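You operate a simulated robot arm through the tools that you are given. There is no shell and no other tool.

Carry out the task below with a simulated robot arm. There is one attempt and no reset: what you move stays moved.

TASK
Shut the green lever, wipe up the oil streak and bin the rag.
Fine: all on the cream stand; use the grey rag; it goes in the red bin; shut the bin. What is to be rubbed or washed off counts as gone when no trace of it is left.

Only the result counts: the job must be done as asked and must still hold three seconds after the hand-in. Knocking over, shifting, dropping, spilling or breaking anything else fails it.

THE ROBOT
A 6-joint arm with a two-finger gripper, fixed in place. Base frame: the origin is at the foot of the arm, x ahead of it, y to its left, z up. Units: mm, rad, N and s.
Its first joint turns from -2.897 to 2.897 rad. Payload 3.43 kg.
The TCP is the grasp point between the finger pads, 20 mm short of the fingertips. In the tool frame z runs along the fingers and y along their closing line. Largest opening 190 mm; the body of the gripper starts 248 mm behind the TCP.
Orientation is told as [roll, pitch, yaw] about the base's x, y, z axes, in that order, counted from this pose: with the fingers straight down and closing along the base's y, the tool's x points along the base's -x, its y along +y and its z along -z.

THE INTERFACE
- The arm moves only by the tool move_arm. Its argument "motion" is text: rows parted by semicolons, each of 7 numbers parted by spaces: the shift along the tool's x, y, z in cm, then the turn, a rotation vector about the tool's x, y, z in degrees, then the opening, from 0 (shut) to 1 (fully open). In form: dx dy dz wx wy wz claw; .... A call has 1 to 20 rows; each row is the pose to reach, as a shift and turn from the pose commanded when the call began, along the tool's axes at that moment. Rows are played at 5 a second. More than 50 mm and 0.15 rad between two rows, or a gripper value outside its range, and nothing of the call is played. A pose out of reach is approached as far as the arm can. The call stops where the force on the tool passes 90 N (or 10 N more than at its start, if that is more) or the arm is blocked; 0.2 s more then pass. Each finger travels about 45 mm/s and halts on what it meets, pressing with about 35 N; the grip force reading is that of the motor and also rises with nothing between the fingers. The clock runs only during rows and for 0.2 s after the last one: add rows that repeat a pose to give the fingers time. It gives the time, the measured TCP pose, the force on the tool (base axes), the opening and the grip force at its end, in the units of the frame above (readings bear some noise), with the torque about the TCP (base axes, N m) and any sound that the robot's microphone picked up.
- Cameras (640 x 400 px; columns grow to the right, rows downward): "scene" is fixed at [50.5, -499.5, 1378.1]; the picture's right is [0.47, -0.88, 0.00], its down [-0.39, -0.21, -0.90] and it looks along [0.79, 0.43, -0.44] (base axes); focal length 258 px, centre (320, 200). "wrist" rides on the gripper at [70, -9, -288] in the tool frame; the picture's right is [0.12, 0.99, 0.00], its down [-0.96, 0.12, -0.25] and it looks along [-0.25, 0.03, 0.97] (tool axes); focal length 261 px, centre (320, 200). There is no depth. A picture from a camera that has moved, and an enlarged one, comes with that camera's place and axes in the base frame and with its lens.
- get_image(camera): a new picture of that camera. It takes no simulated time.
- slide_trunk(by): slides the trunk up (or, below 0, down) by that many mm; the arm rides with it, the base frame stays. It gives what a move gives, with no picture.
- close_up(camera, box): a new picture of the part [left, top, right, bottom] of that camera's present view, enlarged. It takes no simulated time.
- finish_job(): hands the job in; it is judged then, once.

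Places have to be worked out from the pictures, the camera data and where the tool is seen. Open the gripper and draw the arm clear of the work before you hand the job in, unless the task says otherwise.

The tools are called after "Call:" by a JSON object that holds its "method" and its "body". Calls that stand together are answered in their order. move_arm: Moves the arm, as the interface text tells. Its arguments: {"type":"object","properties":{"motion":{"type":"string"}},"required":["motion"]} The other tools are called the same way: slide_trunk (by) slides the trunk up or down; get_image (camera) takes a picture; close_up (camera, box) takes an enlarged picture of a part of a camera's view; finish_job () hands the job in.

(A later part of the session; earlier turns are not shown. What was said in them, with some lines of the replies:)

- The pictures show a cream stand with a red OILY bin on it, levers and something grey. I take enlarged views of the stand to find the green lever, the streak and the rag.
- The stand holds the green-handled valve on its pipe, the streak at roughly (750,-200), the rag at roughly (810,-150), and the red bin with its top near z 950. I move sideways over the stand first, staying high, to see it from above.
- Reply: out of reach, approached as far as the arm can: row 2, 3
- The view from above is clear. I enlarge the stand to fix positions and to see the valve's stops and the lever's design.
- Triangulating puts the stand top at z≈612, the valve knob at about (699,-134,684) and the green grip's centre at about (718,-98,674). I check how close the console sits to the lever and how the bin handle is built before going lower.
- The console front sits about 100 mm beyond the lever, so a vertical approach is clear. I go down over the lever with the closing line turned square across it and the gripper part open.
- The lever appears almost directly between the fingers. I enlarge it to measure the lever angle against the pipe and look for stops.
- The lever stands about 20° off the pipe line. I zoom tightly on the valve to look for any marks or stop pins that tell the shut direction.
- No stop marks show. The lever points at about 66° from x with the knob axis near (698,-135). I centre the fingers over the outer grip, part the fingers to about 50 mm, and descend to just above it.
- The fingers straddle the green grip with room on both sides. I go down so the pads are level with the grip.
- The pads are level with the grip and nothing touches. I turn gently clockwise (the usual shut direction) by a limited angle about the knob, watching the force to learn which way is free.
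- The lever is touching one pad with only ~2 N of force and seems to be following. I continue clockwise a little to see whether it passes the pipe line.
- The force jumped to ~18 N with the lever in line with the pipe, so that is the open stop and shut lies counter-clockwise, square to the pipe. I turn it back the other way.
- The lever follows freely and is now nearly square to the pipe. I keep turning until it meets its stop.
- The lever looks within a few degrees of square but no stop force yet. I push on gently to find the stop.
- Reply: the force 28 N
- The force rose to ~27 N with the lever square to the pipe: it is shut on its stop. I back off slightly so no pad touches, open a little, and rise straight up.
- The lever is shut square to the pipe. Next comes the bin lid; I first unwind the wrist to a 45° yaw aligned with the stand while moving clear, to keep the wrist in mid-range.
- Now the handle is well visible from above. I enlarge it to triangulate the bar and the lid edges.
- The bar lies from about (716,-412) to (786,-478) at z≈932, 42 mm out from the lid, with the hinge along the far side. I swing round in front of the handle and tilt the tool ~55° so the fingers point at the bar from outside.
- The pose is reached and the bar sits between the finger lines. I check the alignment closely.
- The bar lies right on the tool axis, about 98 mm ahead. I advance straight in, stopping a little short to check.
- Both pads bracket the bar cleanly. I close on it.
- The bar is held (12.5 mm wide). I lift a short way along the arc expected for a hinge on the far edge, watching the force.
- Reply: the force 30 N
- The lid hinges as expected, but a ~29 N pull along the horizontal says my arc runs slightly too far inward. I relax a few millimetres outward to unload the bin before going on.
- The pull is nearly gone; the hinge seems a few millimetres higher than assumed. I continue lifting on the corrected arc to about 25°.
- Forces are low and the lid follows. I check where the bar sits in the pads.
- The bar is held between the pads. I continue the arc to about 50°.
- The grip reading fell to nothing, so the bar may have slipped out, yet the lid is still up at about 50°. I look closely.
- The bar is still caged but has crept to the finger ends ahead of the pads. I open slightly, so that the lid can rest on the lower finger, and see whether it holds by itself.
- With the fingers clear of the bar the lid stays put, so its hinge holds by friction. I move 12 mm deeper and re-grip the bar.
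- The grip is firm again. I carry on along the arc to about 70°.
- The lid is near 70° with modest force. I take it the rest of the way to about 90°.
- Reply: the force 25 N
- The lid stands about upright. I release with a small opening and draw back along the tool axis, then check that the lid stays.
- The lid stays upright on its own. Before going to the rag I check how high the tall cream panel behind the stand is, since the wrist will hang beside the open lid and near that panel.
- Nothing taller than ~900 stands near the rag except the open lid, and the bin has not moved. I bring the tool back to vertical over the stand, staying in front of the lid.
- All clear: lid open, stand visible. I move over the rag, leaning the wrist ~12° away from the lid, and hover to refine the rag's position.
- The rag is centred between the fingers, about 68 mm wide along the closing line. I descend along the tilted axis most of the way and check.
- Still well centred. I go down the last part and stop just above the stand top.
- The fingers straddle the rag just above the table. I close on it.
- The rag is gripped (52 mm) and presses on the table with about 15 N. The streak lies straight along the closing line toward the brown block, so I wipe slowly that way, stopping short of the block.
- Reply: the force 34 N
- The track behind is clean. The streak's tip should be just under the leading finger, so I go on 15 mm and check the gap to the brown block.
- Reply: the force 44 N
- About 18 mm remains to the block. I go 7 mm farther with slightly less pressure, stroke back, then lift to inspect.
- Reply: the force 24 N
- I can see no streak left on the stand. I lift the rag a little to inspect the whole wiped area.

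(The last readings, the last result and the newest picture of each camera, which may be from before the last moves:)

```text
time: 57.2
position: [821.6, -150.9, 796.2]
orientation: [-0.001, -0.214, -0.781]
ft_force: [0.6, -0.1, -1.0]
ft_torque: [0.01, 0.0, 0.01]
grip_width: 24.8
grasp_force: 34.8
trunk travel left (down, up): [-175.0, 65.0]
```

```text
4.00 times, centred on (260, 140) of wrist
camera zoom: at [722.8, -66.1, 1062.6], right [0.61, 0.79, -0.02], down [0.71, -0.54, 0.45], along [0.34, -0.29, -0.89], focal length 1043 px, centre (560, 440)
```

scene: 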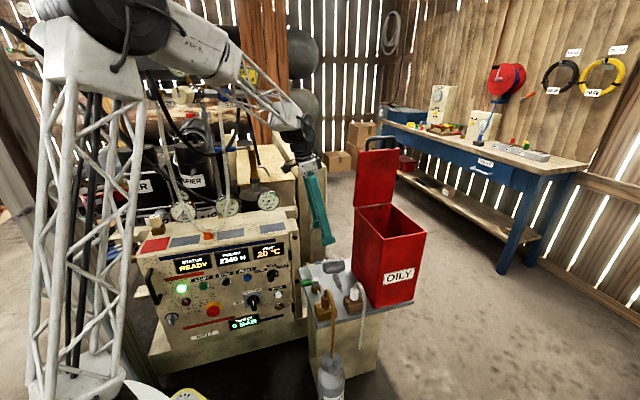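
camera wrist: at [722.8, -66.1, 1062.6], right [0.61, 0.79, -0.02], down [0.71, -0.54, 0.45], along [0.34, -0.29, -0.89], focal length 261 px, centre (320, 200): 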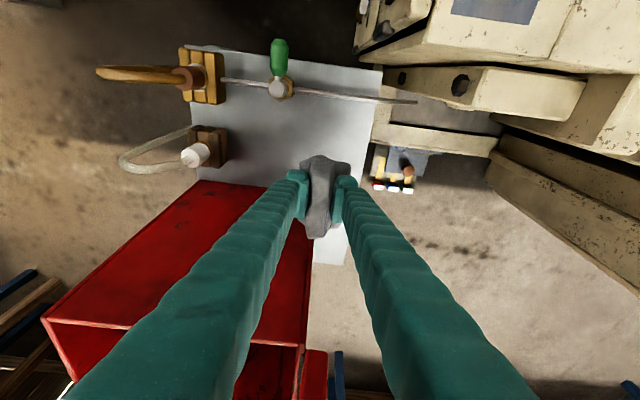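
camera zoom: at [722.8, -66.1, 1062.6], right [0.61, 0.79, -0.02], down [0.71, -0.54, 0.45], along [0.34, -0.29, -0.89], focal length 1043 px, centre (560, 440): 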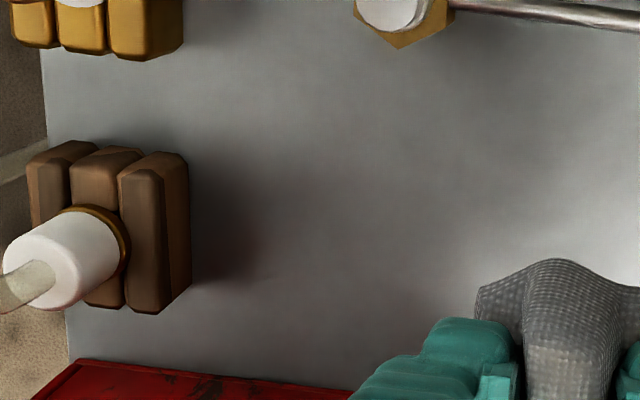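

The rag is soft and still held. I zoom in on the wiped area in both cameras to be sure no trace is left.

Call:
{"method": "close_up", "body": {"camera": "scene", "box": [324, 266, 356, 286]}}

Call:
{"method": "close_up", "body": {"camera": "scene", "box": [328, 278, 360, 298]}}

Call:
{"method": "close_up", "body": {"camera": "wrist", "box": [220, 120, 300, 170]}}

Call:
{"method": "close_up", "body": {"camera": "wrist", "box": [290, 140, 370, 190]}}

```text
16.00 times, centred on (340, 276) of scene
camera zoom: at [50.5, -499.5, 1378.1], right [0.47, -0.88, 0.0], down [-0.39, -0.21, -0.9], along [0.79, 0.43, -0.44], focal length 4125 px, centre (0, -1016)
```

zoom: 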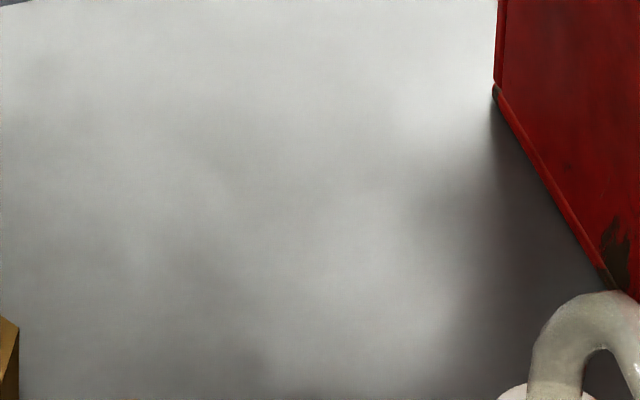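

```text
16.00 times, centred on (344, 288) of scene
camera zoom: at [50.5, -499.5, 1378.1], right [0.47, -0.88, 0.0], down [-0.39, -0.21, -0.9], along [0.79, 0.43, -0.44], focal length 4125 px, centre (-64, -1208)
```

zoom: 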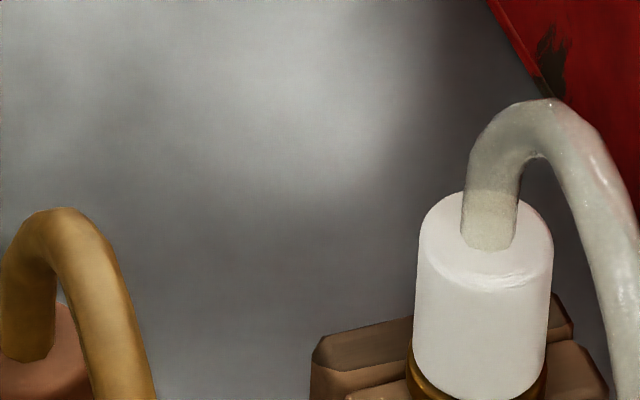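

```text
8.00 times, centred on (260, 145) of wrist
camera zoom: at [722.8, -66.1, 1062.6], right [0.61, 0.79, -0.02], down [0.71, -0.54, 0.45], along [0.34, -0.29, -0.89], focal length 2085 px, centre (800, 640)
```

zoom: 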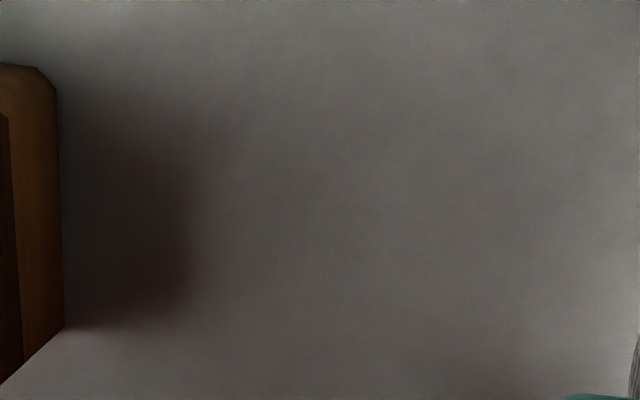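

```text
8.00 times, centred on (330, 165) of wrist
camera zoom: at [722.8, -66.1, 1062.6], right [0.61, 0.79, -0.02], down [0.71, -0.54, 0.45], along [0.34, -0.29, -0.89], focal length 2085 px, centre (240, 480)
```

zoom: 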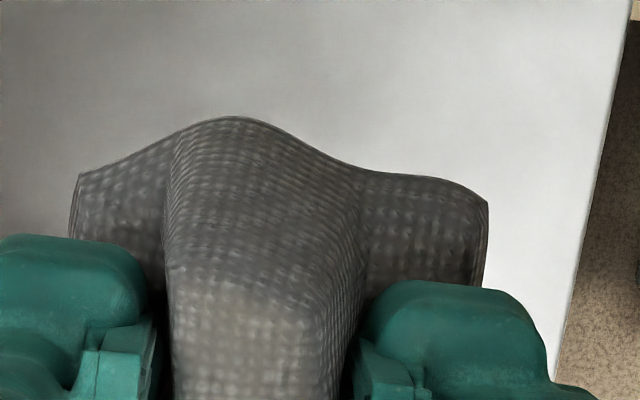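

The stand is clean, only soft shadows remain. I raise the rag straight up above the rim, then move forward clear of the open lid.

Call:
{"method": "move_arm", "body": {"motion": "-0.65 0 -2.9 0 0 0 0.05; -1.3 0 -5.9 0 0 0 0.05; -1.95 0 -8.9 0 0 0 0.05; -2.6 0 -11.9 0 0 0 0.05; -3.25 0 -14.9 0 0 0 0.05; -3.9 0 -17.9 0 0 0 0.05; -4.55 0 -20.9 0 0 0 0.05; -5.2 0 -23.8 0 0 0 0.05; -5.2 -2 -23.8 0 0 0 0.05; -5.2 -5 -23.8 0 0 0 0.05; -5.2 -8 -23.8 0 0 0 0.05; -5.2 -11 -23.8 0 0 0 0.05; -5.2 -13.9 -23.8 0 0 0 0.05; -5.2 -13.9 -23.8 0 0 0 0.05"}}

Call:
{"method": "get_image", "body": {"camera": "wrist"}}

Call:
{"method": "get_image", "body": {"camera": "scene"}}

```text
time: 60.2
position: [723.8, -249.1, 1038.0]
orientation: [0.0, -0.214, -0.78]
ft_force: [-0.4, 1.3, 0.3]
ft_torque: [-0.01, 0.01, -0.01]
grip_width: 24.5
grasp_force: 34.9
trunk travel left (down, up): [-175.0, 65.0]
```

```text
taken
camera wrist: at [625.4, -165.1, 1304.5], right [0.61, 0.79, -0.02], down [0.71, -0.54, 0.45], along [0.34, -0.29, -0.89], focal length 261 px, centre (320, 200)
```

wrist: 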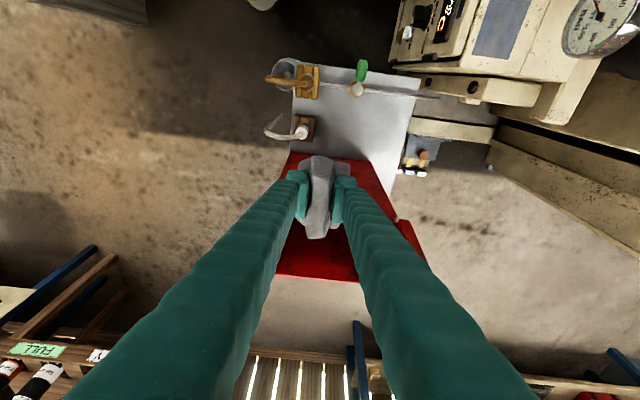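

```text
taken
```

scene: 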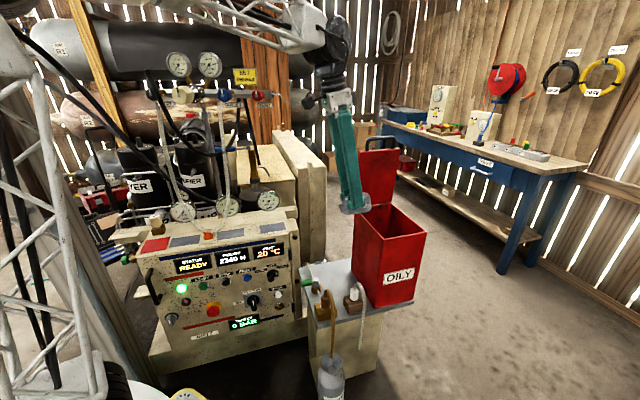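

The rag is over the stand in front of the lid. I enlarge the bin mouth to fix its edges relative to the rag before moving over it.

Call:
{"method": "close_up", "body": {"camera": "wrist", "box": [240, 140, 432, 290]}}

Call:
{"method": "close_up", "body": {"camera": "scene", "box": [320, 180, 448, 260]}}

```text
2.67 times, centred on (336, 215) of wrist
camera zoom: at [625.4, -165.1, 1304.5], right [0.61, 0.79, -0.02], down [0.71, -0.54, 0.45], along [0.34, -0.29, -0.89], focal length 695 px, centre (277, 160)
```

zoom: 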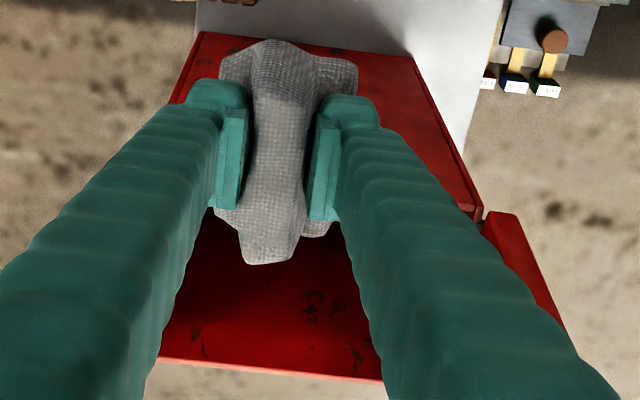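

```text
5.00 times, centred on (384, 220) of scene
camera zoom: at [50.5, -499.5, 1378.1], right [0.47, -0.88, 0.0], down [-0.39, -0.21, -0.9], along [0.79, 0.43, -0.44], focal length 1289 px, centre (0, 100)
```

zoom: 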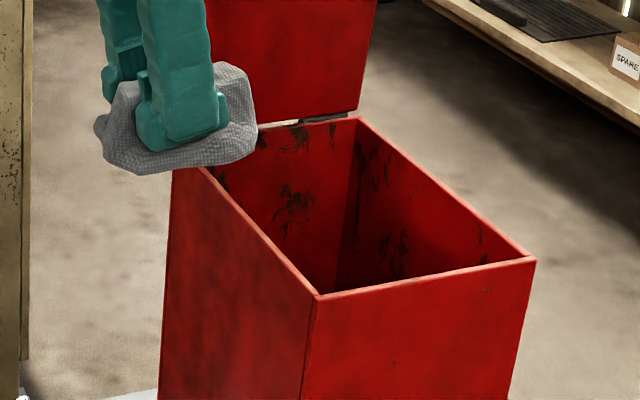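

The mouth spans roughly d 268–475 and l −771 to −928 in the stand's axes. I move sideways over its middle, keeping the hand clear of the upright lid.

Call:
{"method": "move_arm", "body": {"motion": "-1.5 0.1 0.33 0 0 0 0.05; -4.2 0.3 0.9 0 0 0 0.05; -6.9 0.5 1.5 0 0 0 0.05; -9.6 0.7 2.1 0 0 0 0.05; -12.3 0.9 2.7 0 0 0 0.05; -14.8 1 3.27 0 0 0 0.05; -14.8 1 3.27 0 0 0 0.05"}}

Call:
{"method": "get_image", "body": {"camera": "wrist"}}

Call:
{"method": "get_image", "body": {"camera": "scene"}}

Call:
{"method": "close_up", "body": {"camera": "scene", "box": [320, 150, 448, 230]}}

```text
time: 61.8
position: [840.7, -350.6, 1038.7]
orientation: [-0.001, -0.214, -0.78]
ft_force: [0.1, -0.2, -1.0]
ft_torque: [0.03, 0.0, 0.0]
grip_width: 24.6
grasp_force: 34.9
trunk travel left (down, up): [-175.0, 65.0]
```

```text
taken
camera wrist: at [740.9, -265.3, 1304.6], right [0.62, 0.79, -0.02], down [0.71, -0.54, 0.45], along [0.34, -0.29, -0.89], focal length 261 px, centre (320, 200)
```

wrist: 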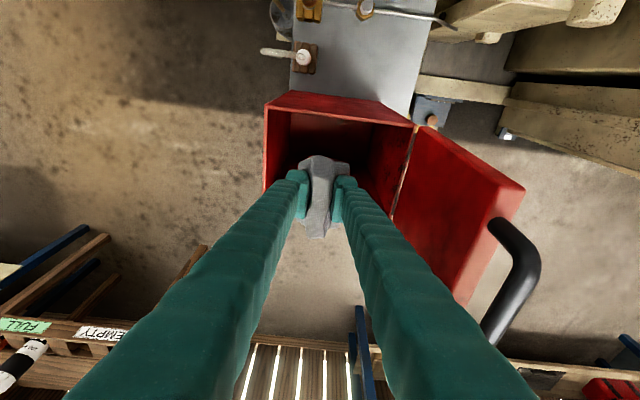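

```text
taken
```

scene: 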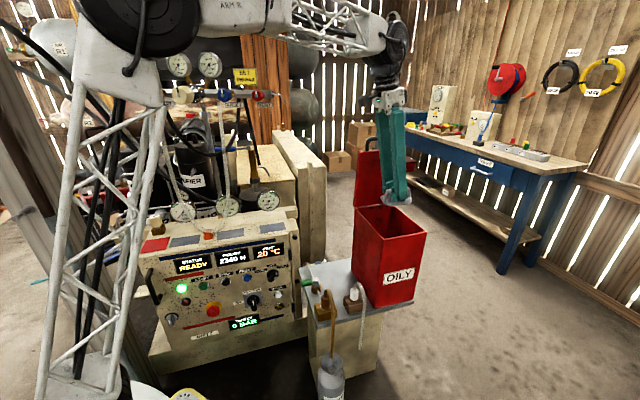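

```text
5.00 times, centred on (384, 190) of scene
camera zoom: at [50.5, -499.5, 1378.1], right [0.47, -0.88, 0.0], down [-0.39, -0.21, -0.9], along [0.79, 0.43, -0.44], focal length 1289 px, centre (0, 250)
```

zoom: 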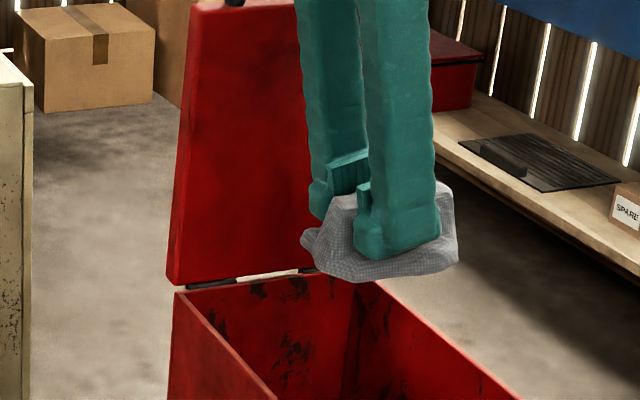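

The rag hangs over the mouth with margin on all sides. I lower it straight into the bin, shifting slightly forward to stay clear of the lid.

Call:
{"method": "move_arm", "body": {"motion": "0.4 -0.4 1.9 0 0 0 0.05; 0.9 -0.8 3.9 0 0 0 0.05; 1.4 -0.8 6.5 0 0 0 0.05; 2 -0.8 9 0 0 0 0.05; 2.5 -0.8 11.5 0 0 0 0.05; 3.1 -0.8 14 0 0 0 0.05; 3.6 -0.8 16.5 0 0 0 0.05; 4.1 -0.8 18.7 0 0 0 0.05; 4.1 -0.8 18.7 0 0 0 0.05"}}

Call:
{"method": "get_image", "body": {"camera": "wrist"}}

Call:
{"method": "close_up", "body": {"camera": "scene", "box": [320, 140, 464, 230]}}

```text
time: 63.8
position: [832.4, -355.8, 847.4]
orientation: [0.0, -0.214, -0.779]
ft_force: [-0.5, 0.6, -0.8]
ft_torque: [-0.03, 0.04, 0.01]
grip_width: 24.4
grasp_force: 35.3
trunk travel left (down, up): [-175.0, 65.0]
```

```text
taken
camera wrist: at [734.2, -270.1, 1113.3], right [0.62, 0.79, -0.02], down [0.71, -0.54, 0.45], along [0.34, -0.29, -0.89], focal length 261 px, centre (320, 200)
```

wrist: 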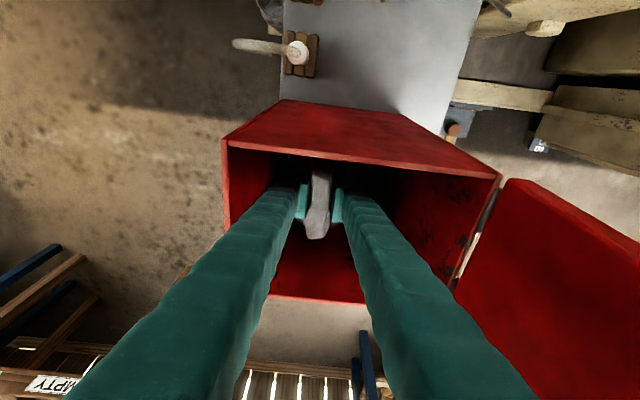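

```text
4.44 times, centred on (392, 185) of scene
camera zoom: at [50.5, -499.5, 1378.1], right [0.47, -0.88, 0.0], down [-0.39, -0.21, -0.9], along [0.79, 0.43, -0.44], focal length 1146 px, centre (0, 267)
```

zoom: 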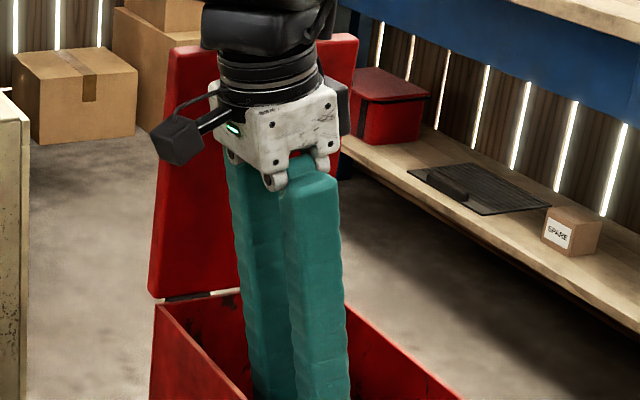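

The rag is well inside the bin with no contact. I open the fingers to drop it.

Call:
{"method": "move_arm", "body": {"motion": "0 0 0 0 0 0 0.15; 0 0 0 0 0 0 0.25; 0 0 0 0 0 0 0.35; 0 0 0 0 0 0 0.4; 0 0 0 0 0 0 0.4; 0 0 0 0 0 0 0.4"}}

Call:
{"method": "close_up", "body": {"camera": "wrist", "box": [220, 90, 412, 310]}}

```text
time: 65.2
position: [834.0, -354.3, 847.1]
orientation: [0.0, -0.214, -0.781]
ft_force: [0.1, -0.2, 0.3]
ft_torque: [0.0, 0.01, 0.0]
grip_width: 76.1
grasp_force: 0.0
trunk travel left (down, up): [-175.0, 65.0]
```

```text
1.82 times, centred on (316, 200) of wrist
camera zoom: at [734.2, -270.1, 1113.5], right [0.62, 0.79, -0.02], down [0.71, -0.54, 0.45], along [0.34, -0.29, -0.89], focal length 474 px, centre (327, 200)
```

zoom: 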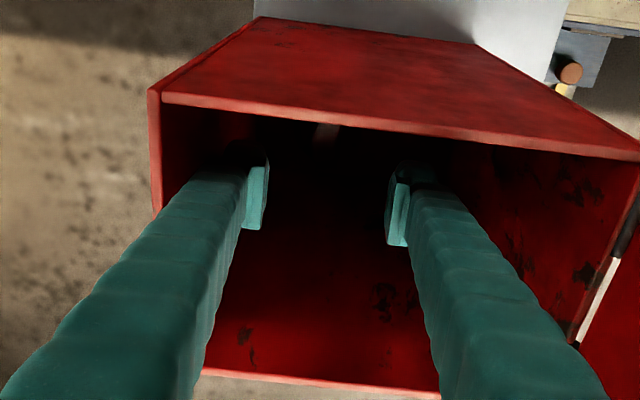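

The rag has dropped into the bin. I rise straight back up out of the mouth and look in.

Call:
{"method": "move_arm", "body": {"motion": "-0.5 0 -2.4 0 0 0 0.4; -1.1 0 -5 0 0 0 0.4; -1.7 0 -7.8 0 0 0 0.4; -2.3 0 -10.7 0 0 0 0.4; -2.9 0 -13.6 0 0 0 0.4; -3.6 0 -16.5 0 0 0 0.4; -4.2 0 -19.2 0 0 0 0.4; -4.2 0 -19.2 0 0 0 0.4"}}

Call:
{"method": "close_up", "body": {"camera": "wrist", "box": [240, 80, 432, 200]}}

Call:
{"method": "get_image", "body": {"camera": "scene"}}

```text
time: 67.0
position: [833.1, -353.9, 1044.0]
orientation: [0.003, -0.215, -0.78]
ft_force: [0.7, 0.1, -0.4]
ft_torque: [0.02, 0.0, 0.03]
grip_width: 76.0
grasp_force: 0.0
trunk travel left (down, up): [-175.0, 65.0]
```

```text
3.33 times, centred on (336, 140) of wrist
camera zoom: at [734.6, -268.9, 1310.3], right [0.62, 0.79, -0.02], down [0.71, -0.54, 0.45], along [0.34, -0.29, -0.89], focal length 869 px, centre (267, 400)
```

zoom: 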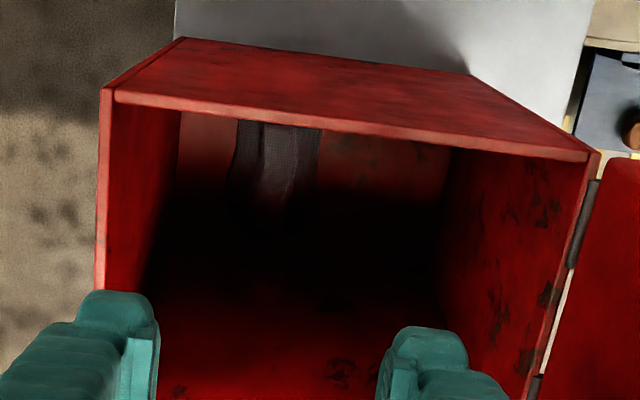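

```text
taken
```

scene: 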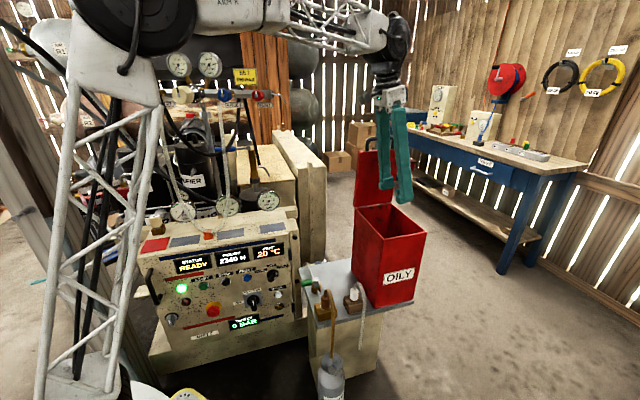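

The rag lies on the bin floor. To shut the lid I return to the handle the way I came: first back off in front of the bin with the tool upright, then tilt and rise to the earlier standoff point.

Call:
{"method": "move_arm", "body": {"motion": "0.5 -2 -0.4 0 2 0 0.4; 1.1 -4.5 -0.8 0 4 0 0.35; 1.7 -7 -1.2 0 6 0 0.3; 2.3 -9.6 -1.6 0 8 0 0.25; 2.9 -12.2 -2 0 10 0 0.2; 3.6 -14.8 -2.4 0 12.3 0 0.15; 3.6 -14.8 -2.4 0 12.3 0 0.15"}}

Call:
{"method": "move_arm", "body": {"motion": "0 0 0 -7 0 0 0.15; 0 0 0 -14 0 0 0.15; 0 0 0 -21 0 0 0.15; 0 0 0 -28 0 0 0.15; 0 0 0 -35 0 0 0.15; 0 0 0 -42 0 0 0.15; 0 0 0 -48.5 0 0 0.15; 0 0 0 -55 0 0 0.15; -0.6 1.9 -3.2 -55 0 0 0.15; -1.2 3.8 -6.4 -55 0 0 0.15; -1.8 5.6 -9.6 -55 0 0 0.15; -2.5 7.5 -12.8 -55 0 0 0.15; -3.1 9.4 -16 -55 0 0 0.15; -3.7 11.3 -19.2 -55 0 0 0.15; -4.3 13.2 -22.3 -55 0 0 0.15; -4.3 13.2 -22.3 -55 0 0 0.15"}}

Call:
{"method": "get_image", "body": {"camera": "wrist"}}

Call:
{"method": "get_image", "body": {"camera": "scene"}}

```text
time: 68.6
position: [701.6, -432.7, 1058.1]
orientation: [0.001, -0.001, -0.777]
ft_force: [0.3, -0.7, -0.2]
ft_torque: [0.0, 0.0, 0.0]
grip_width: 28.4
grasp_force: 0.1
trunk travel left (down, up): [-175.0, 65.0]
```

```text
time: 72.0
position: [823.9, -367.9, 1282.3]
orientation: [0.961, 0.001, -0.781]
ft_force: [-0.2, -0.2, -0.3]
ft_torque: [0.0, 0.01, 0.0]
grip_width: 28.7
grasp_force: 0.1
trunk travel left (down, up): [-175.0, 65.0]
```

```text
taken
camera wrist: at [604.4, -490.0, 1440.6], right [0.32, 0.49, 0.81], down [0.59, -0.77, 0.24], along [0.74, 0.4, -0.53], focal length 261 px, centre (320, 200)
```

wrist: 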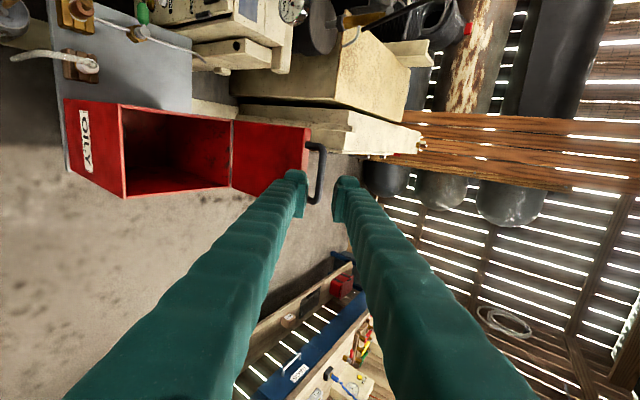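

```text
taken
```

scene: 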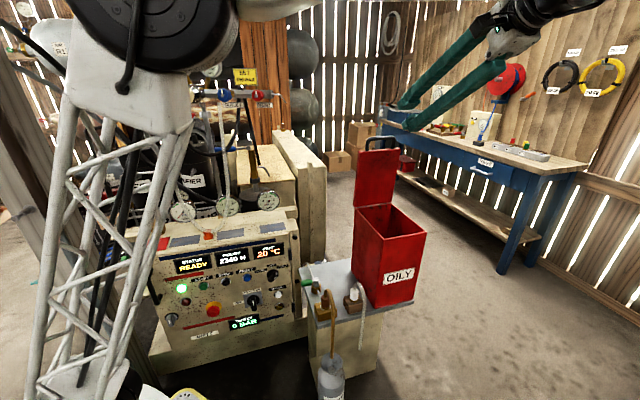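

I am back at the standoff, and the bar lies on the tool axis as before. I advance along the axis to put the bar between the pads.

Call:
{"method": "move_arm", "body": {"motion": "0 0 4 0 0 0 0.17; 0 0 8 0 0 0 0.17; 0 0 12 0 0 0 0.17; 0 0 14 0 0 0 0.17; 0 0 14 0 0 0 0.17"}}

Call:
{"method": "close_up", "body": {"camera": "wrist", "box": [272, 150, 368, 210]}}

Call:
{"method": "close_up", "body": {"camera": "scene", "box": [340, 110, 436, 170]}}

```text
time: 73.2
position: [904.6, -286.0, 1200.7]
orientation: [0.961, -0.001, -0.779]
ft_force: [-0.5, 1.0, -0.6]
ft_torque: [0.0, 0.01, -0.01]
grip_width: 32.1
grasp_force: 0.1
trunk travel left (down, up): [-175.0, 65.0]
```

```text
6.67 times, centred on (320, 180) of wrist
camera zoom: at [685.3, -407.6, 1360.3], right [0.32, 0.49, 0.81], down [0.59, -0.77, 0.24], along [0.74, 0.4, -0.53], focal length 1738 px, centre (320, 333)
```

zoom: 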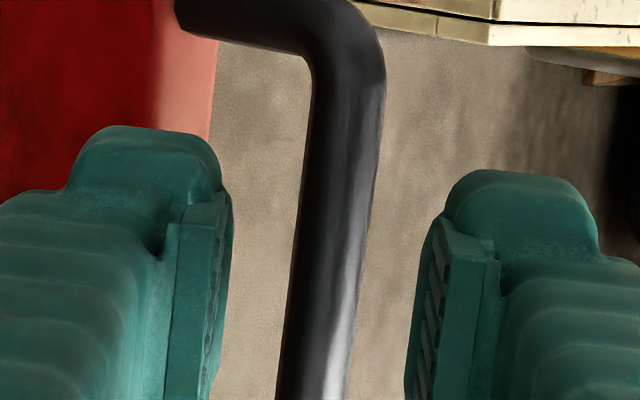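

```text
6.67 times, centred on (388, 140) of scene
camera zoom: at [50.5, -499.5, 1378.1], right [0.47, -0.88, 0.0], down [-0.39, -0.21, -0.9], along [0.79, 0.43, -0.44], focal length 1719 px, centre (-133, 600)
```

zoom: 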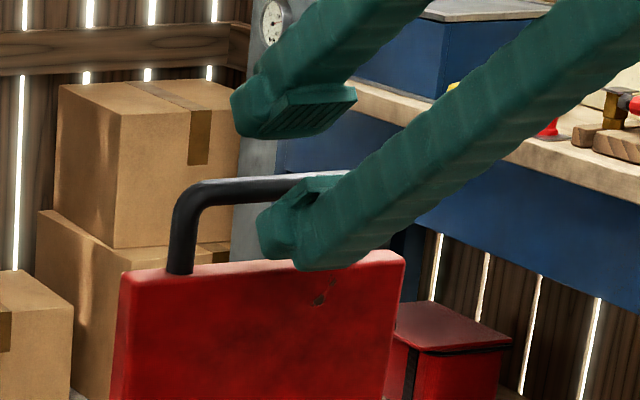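

Aligned. I move in the last 33 mm and close to a loose cage around the bar so that it can slide sideways without loading the bin.

Call:
{"method": "move_arm", "body": {"motion": "0 0 1.5 0 0 0 0.15; 0 0 3.3 0 0 0 0.15; 0 0 3.3 0 0 0 0.1; 0 0 3.3 0 0 0 0.1"}}

Call:
{"method": "move_arm", "body": {"motion": "0 -0.66 -0.86 0 0 0 0.1; 0 -1.36 -1.71 0 0 0 0.1; 0 -2.1 -2.52 0 0 0 0.1; 0 -2.87 -3.3 0 0 0 0.1; 0 -3.68 -4.05 0 0 0 0.1; 0 -4.51 -4.76 0 0 0 0.1; 0 -5.38 -5.43 0 0 0 0.1; 0 -6.27 -6.06 0 0 0 0.1; 0 -6.27 -6.06 0 0 0 0.1"}}

Call:
{"method": "close_up", "body": {"camera": "scene", "box": [330, 130, 458, 210]}}

Call:
{"method": "close_up", "body": {"camera": "wrist", "box": [272, 150, 368, 210]}}

```text
time: 74.2
position: [923.9, -267.4, 1183.3]
orientation: [0.96, 0.0, -0.781]
ft_force: [0.0, -0.3, -0.5]
ft_torque: [-0.01, 0.0, 0.01]
grip_width: 19.1
grasp_force: 0.1
trunk travel left (down, up): [-175.0, 65.0]
```

```text
time: 76.2
position: [863.6, -328.5, 1164.9]
orientation: [0.96, 0.001, -0.78]
ft_force: [-0.8, -0.2, -0.9]
ft_torque: [0.0, 0.0, -0.01]
grip_width: 19.0
grasp_force: 0.1
trunk travel left (down, up): [-175.0, 65.0]
```

```text
5.00 times, centred on (394, 170) of scene
camera zoom: at [50.5, -499.5, 1378.1], right [0.47, -0.88, 0.0], down [-0.39, -0.21, -0.9], along [0.79, 0.43, -0.44], focal length 1289 px, centre (-50, 350)
```

zoom: 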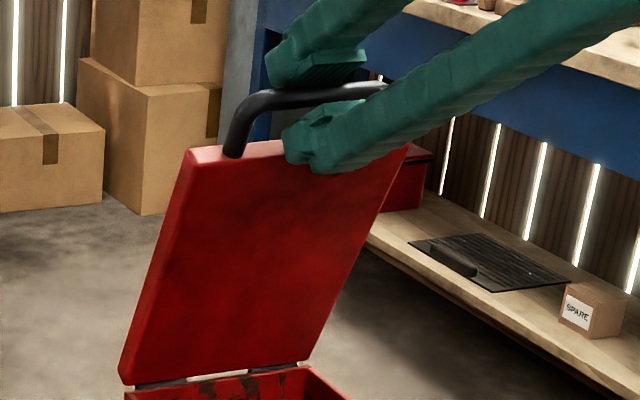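

```text
6.67 times, centred on (320, 180) of wrist
camera zoom: at [644.0, -450.5, 1324.4], right [0.32, 0.49, 0.81], down [0.59, -0.77, 0.24], along [0.74, 0.4, -0.53], focal length 1738 px, centre (320, 333)
```

zoom: 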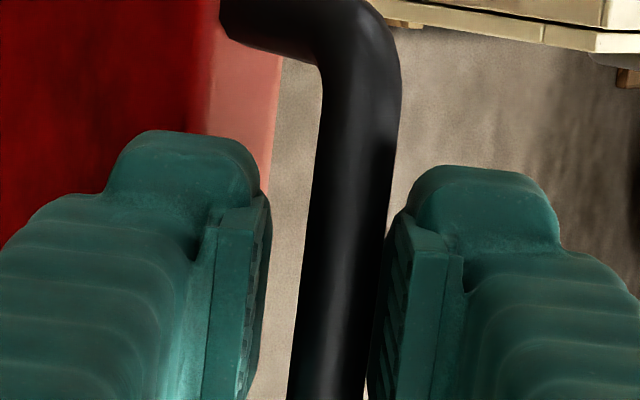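

The cage carries the lid down freely. I continue along the arc to about 25°.

Call:
{"method": "move_arm", "body": {"motion": "0 -0.92 -0.59 0 0 0 0.1; 0 -1.86 -1.14 0 0 0 0.1; 0 -2.83 -1.64 0 0 0 0.1; 0 -3.83 -2.11 0 0 0 0.1; 0 -4.83 -2.53 0 0 0 0.1; 0 -5.85 -2.92 0 0 0 0.1; 0 -6.9 -3.25 0 0 0 0.1; 0 -7.96 -3.54 0 0 0 0.1; 0 -9.03 -3.78 0 0 0 0.1; 0 -10.11 -3.98 0 0 0 0.1; 0 -11.2 -4.12 0 0 0 0.1; 0 -12.29 -4.23 0 0 0 0.1; 0 -13.38 -4.27 0 0 0 0.1; 0 -14.47 -4.29 0 0 0 0.1; 0 -15.56 -4.23 0 0 0 0.1; 0 -16.65 -4.15 0 0 0 0.1; 0 -17.74 -4.01 0 0 0 0.1; 0 -18.82 -3.83 0 0 0 0.1; 0 -18.82 -3.83 0 0 0 0.1"}}

Call:
{"method": "close_up", "body": {"camera": "scene", "box": [330, 170, 458, 250]}}

Call:
{"method": "close_up", "body": {"camera": "wrist", "box": [272, 150, 368, 210]}}

```text
time: 80.2
position: [765.5, -427.5, 1034.1]
orientation: [0.96, 0.0, -0.781]
ft_force: [0.8, 0.6, 0.1]
ft_torque: [0.0, -0.05, 0.01]
grip_width: 18.8
grasp_force: 0.0
trunk travel left (down, up): [-175.0, 65.0]
```

```text
5.00 times, centred on (394, 210) of scene
camera zoom: at [50.5, -499.5, 1378.1], right [0.47, -0.88, 0.0], down [-0.39, -0.21, -0.9], along [0.79, 0.43, -0.44], focal length 1289 px, centre (-50, 150)
```

zoom: 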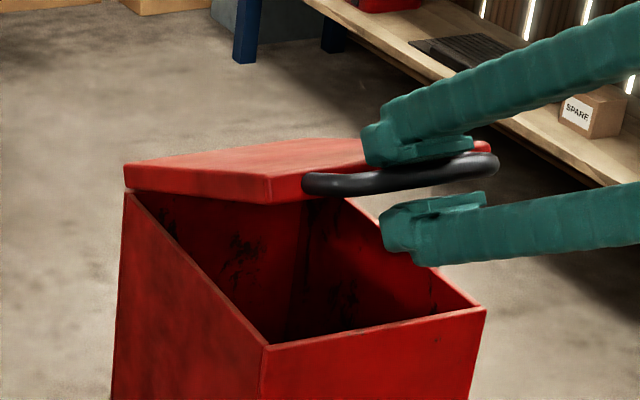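

```text
6.67 times, centred on (320, 180) of wrist
camera zoom: at [546.4, -549.8, 1192.8], right [0.32, 0.49, 0.81], down [0.59, -0.77, 0.24], along [0.74, 0.4, -0.53], focal length 1738 px, centre (320, 333)
```

zoom: 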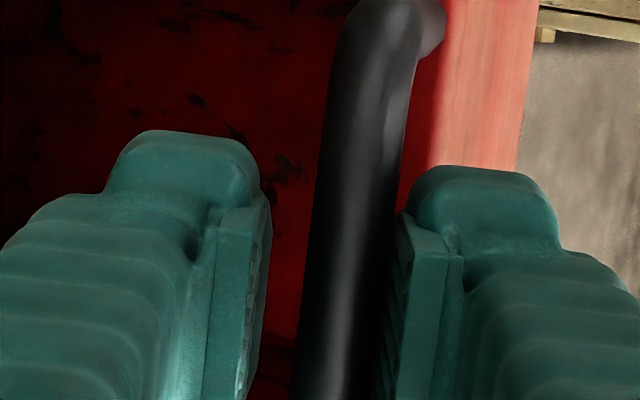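

The lid is at about 25°. I bring it down the rest of the way, with a few millimetres of extra push at the end to seat it.

Call:
{"method": "move_arm", "body": {"motion": "0 -1.07 0.24 0 0 0 0.1; 0 -2.13 0.51 0 0 0 0.1; 0 -3.17 0.85 0 0 0 0.1; 0 -4.2 1.21 0 0 0 0.1; 0 -5.21 1.63 0 0 0 0.1; 0 -6.21 2.08 0 0 0 0.1; 0 -7.18 2.58 0 0 0 0.1; 0 -8.14 3.12 0 0 0 0.1; 0 -9.06 3.72 0 0 0 0.1; 0 -9.96 4.34 0 0 0 0.1; 0 -10.2 4.51 0 0 0 0.1; 0 -10.2 4.51 0 0 0 0.1"}}

Call:
{"method": "close_up", "body": {"camera": "scene", "box": [350, 190, 446, 250]}}

```text
time: 82.8
position: [750.7, -443.1, 924.5]
orientation: [0.962, -0.001, -0.781]
ft_force: [0.5, -0.7, -0.5]
ft_torque: [0.0, 0.02, -0.01]
grip_width: 18.9
grasp_force: 0.0
trunk travel left (down, up): [-175.0, 65.0]
```

```text
6.67 times, centred on (398, 220) of scene
camera zoom: at [50.5, -499.5, 1378.1], right [0.47, -0.88, 0.0], down [-0.39, -0.21, -0.9], along [0.79, 0.43, -0.44], focal length 1719 px, centre (-200, 67)
```

zoom: 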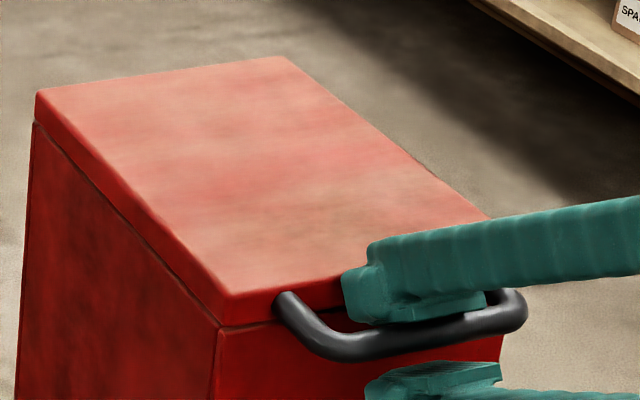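

The lid seam matches its original place. I press down a few millimetres more to confirm it is seated, watching for a reaction.

Call:
{"method": "move_arm", "body": {"motion": "0 -0.16 0.11 0 0 0 0.1; 0 -0.33 0.23 0 0 0 0.1; 0 -0.49 0.34 0 0 0 0.1; 0 -0.49 0.34 0 0 0 0.1"}}

Call:
{"method": "close_up", "body": {"camera": "scene", "box": [350, 190, 446, 250]}}

```text
time: 83.8
position: [749.9, -443.0, 920.3]
orientation: [0.963, -0.002, -0.778]
ft_force: [2.0, 1.2, 12.7]
ft_torque: [0.06, 0.07, -0.01]
grip_width: 25.8
grasp_force: 5.3
trunk travel left (down, up): [-175.0, 65.0]
```

```text
6.67 times, centred on (398, 220) of scene
camera zoom: at [50.5, -499.5, 1378.1], right [0.47, -0.88, 0.0], down [-0.39, -0.21, -0.9], along [0.79, 0.43, -0.44], focal length 1719 px, centre (-200, 67)
```

zoom: 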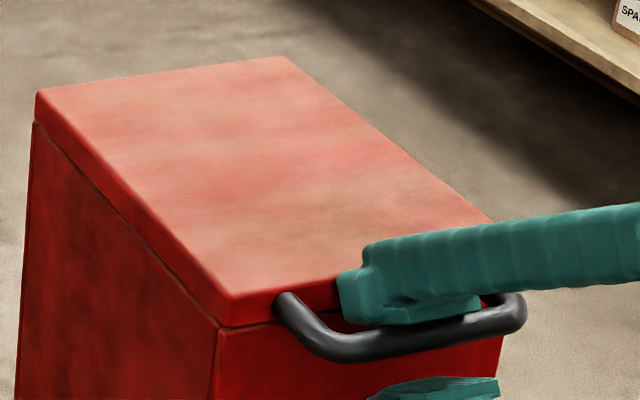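

A 12.7 N reaction shows the lid is seated. I ease off, open a little more and withdraw along the tool axis.

Call:
{"method": "move_arm", "body": {"motion": "0 0.3 -0.2 0 0 0 0.14; 0 0.3 -0.2 0 0 0 0.16; 0 0.3 -1.5 0 0 0 0.16; 0 0.3 -4 0 0 0 0.16; 0 0.3 -7.5 0 0 0 0.16; 0 0.3 -11 0 0 0 0.2; 0 0.3 -15 0 0 0 0.3; 0 0.3 -19 0 0 0 0.4; 0 0.3 -23 0 0 0 0.5; 0 0.3 -23 0 0 0 0.5"}}

Call:
{"method": "get_image", "body": {"camera": "scene"}}

Call:
{"method": "close_up", "body": {"camera": "scene", "box": [290, 190, 450, 290]}}

Call:
{"method": "close_up", "body": {"camera": "scene", "box": [290, 250, 418, 330]}}

Call:
{"method": "get_image", "body": {"camera": "wrist"}}

```text
time: 86.0
position: [619.7, -576.4, 1054.0]
orientation: [0.961, 0.0, -0.781]
ft_force: [-0.5, 0.3, 0.5]
ft_torque: [0.03, -0.02, 0.05]
grip_width: 95.0
grasp_force: 0.1
trunk travel left (down, up): [-175.0, 65.0]
```

```text
taken
```

scene: 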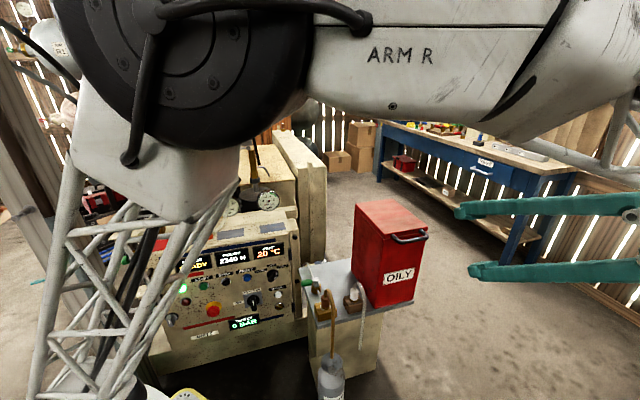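

```text
4.00 times, centred on (370, 240) of scene
camera zoom: at [50.5, -499.5, 1378.1], right [0.47, -0.88, 0.0], down [-0.39, -0.21, -0.9], along [0.79, 0.43, -0.44], focal length 1031 px, centre (120, 40)
```

zoom: 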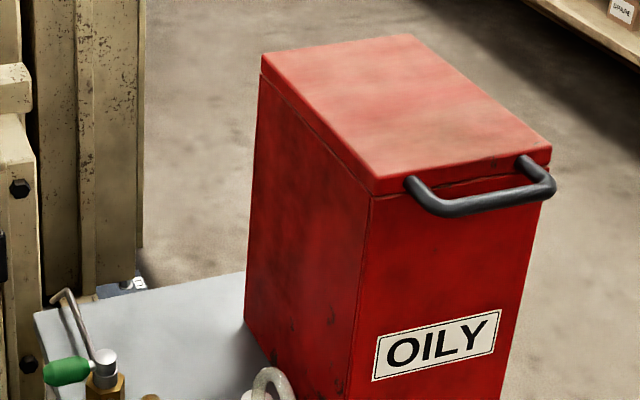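

```text
5.00 times, centred on (354, 290) of scene
camera zoom: at [50.5, -499.5, 1378.1], right [0.47, -0.88, 0.0], down [-0.39, -0.21, -0.9], along [0.79, 0.43, -0.44], focal length 1289 px, centre (150, -250)
```

zoom: 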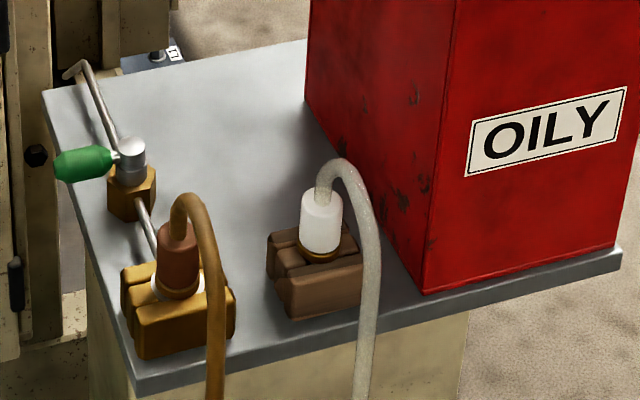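

```text
taken
camera wrist: at [399.8, -698.5, 1212.3], right [0.32, 0.49, 0.81], down [0.59, -0.77, 0.24], along [0.74, 0.4, -0.53], focal length 261 px, centre (320, 200)
```

wrist: 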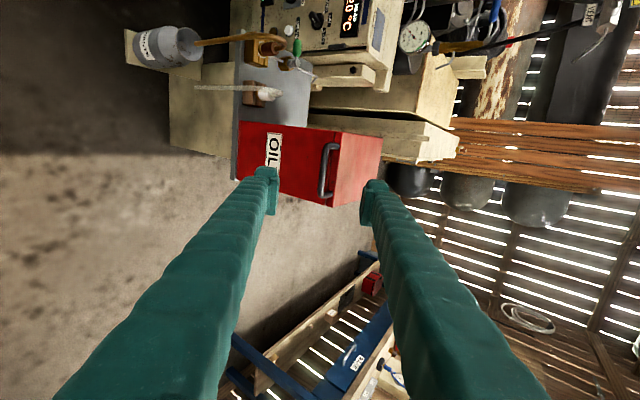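

The bin is shut and stands exactly where it was, the lever is shut, and the gripper is open and clear. I take one last close look at the stand top and lever before handing in.

Call:
{"method": "close_up", "body": {"camera": "scene", "box": [318, 258, 366, 288]}}

Call:
{"method": "close_up", "body": {"camera": "scene", "box": [324, 276, 364, 301]}}

```text
13.33 times, centred on (342, 273) of scene
camera zoom: at [50.5, -499.5, 1378.1], right [0.47, -0.88, 0.0], down [-0.39, -0.21, -0.9], along [0.79, 0.43, -0.44], focal length 3438 px, centre (27, -773)
```

zoom: 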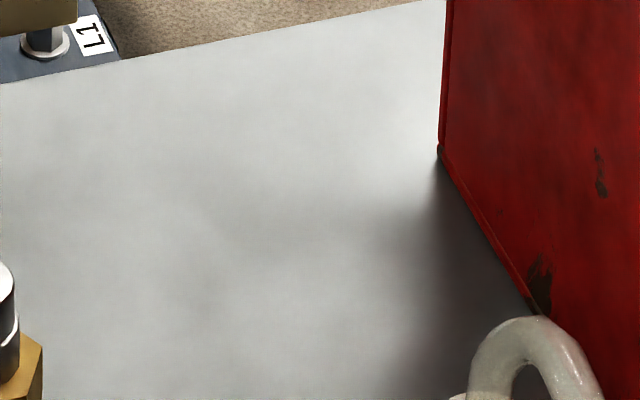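

```text
16.00 times, centred on (344, 288) of scene
camera zoom: at [50.5, -499.5, 1378.1], right [0.47, -0.88, 0.0], down [-0.39, -0.21, -0.9], along [0.79, 0.43, -0.44], focal length 4125 px, centre (-64, -1216)
```

zoom: 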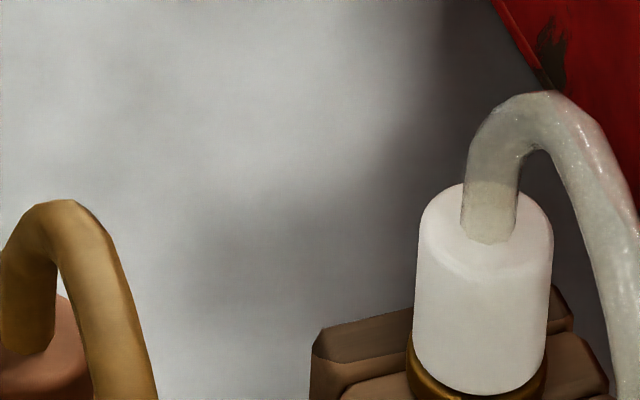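

No trace of the streak is left, the lever is shut on its stop, the rag is in the closed red bin, and the arm is clear. I hand the job in.

Call:
{"method": "finish_job", "body": {}}

```text
The job is handed in.
```

The job is handed in: the green lever is shut, the oil streak is wiped up, and the grey rag is in the red bin with its lid closed.

- **Lever:** I turned it to its stop, square to the pipe. It started about 20° off the pipe line. Pushing it clockwise met the open stop in line with the pipe, so shut was counter-clockwise.
- **Streak:** I wiped along it with the rag and back. Close-ups afterwards showed only soft shadows on the stand top, no trace of oil.
- **Rag and bin:** I opened the lid by its handle, and it stayed up on its own. I dropped the rag inside, where it showed on the bin floor, then closed the lid and pressed it down until it was seated. The bin looks to be exactly where it started.

Nothing else on the stand was knocked or moved that I could see. The gripper is open and the arm is drawn back from the work.
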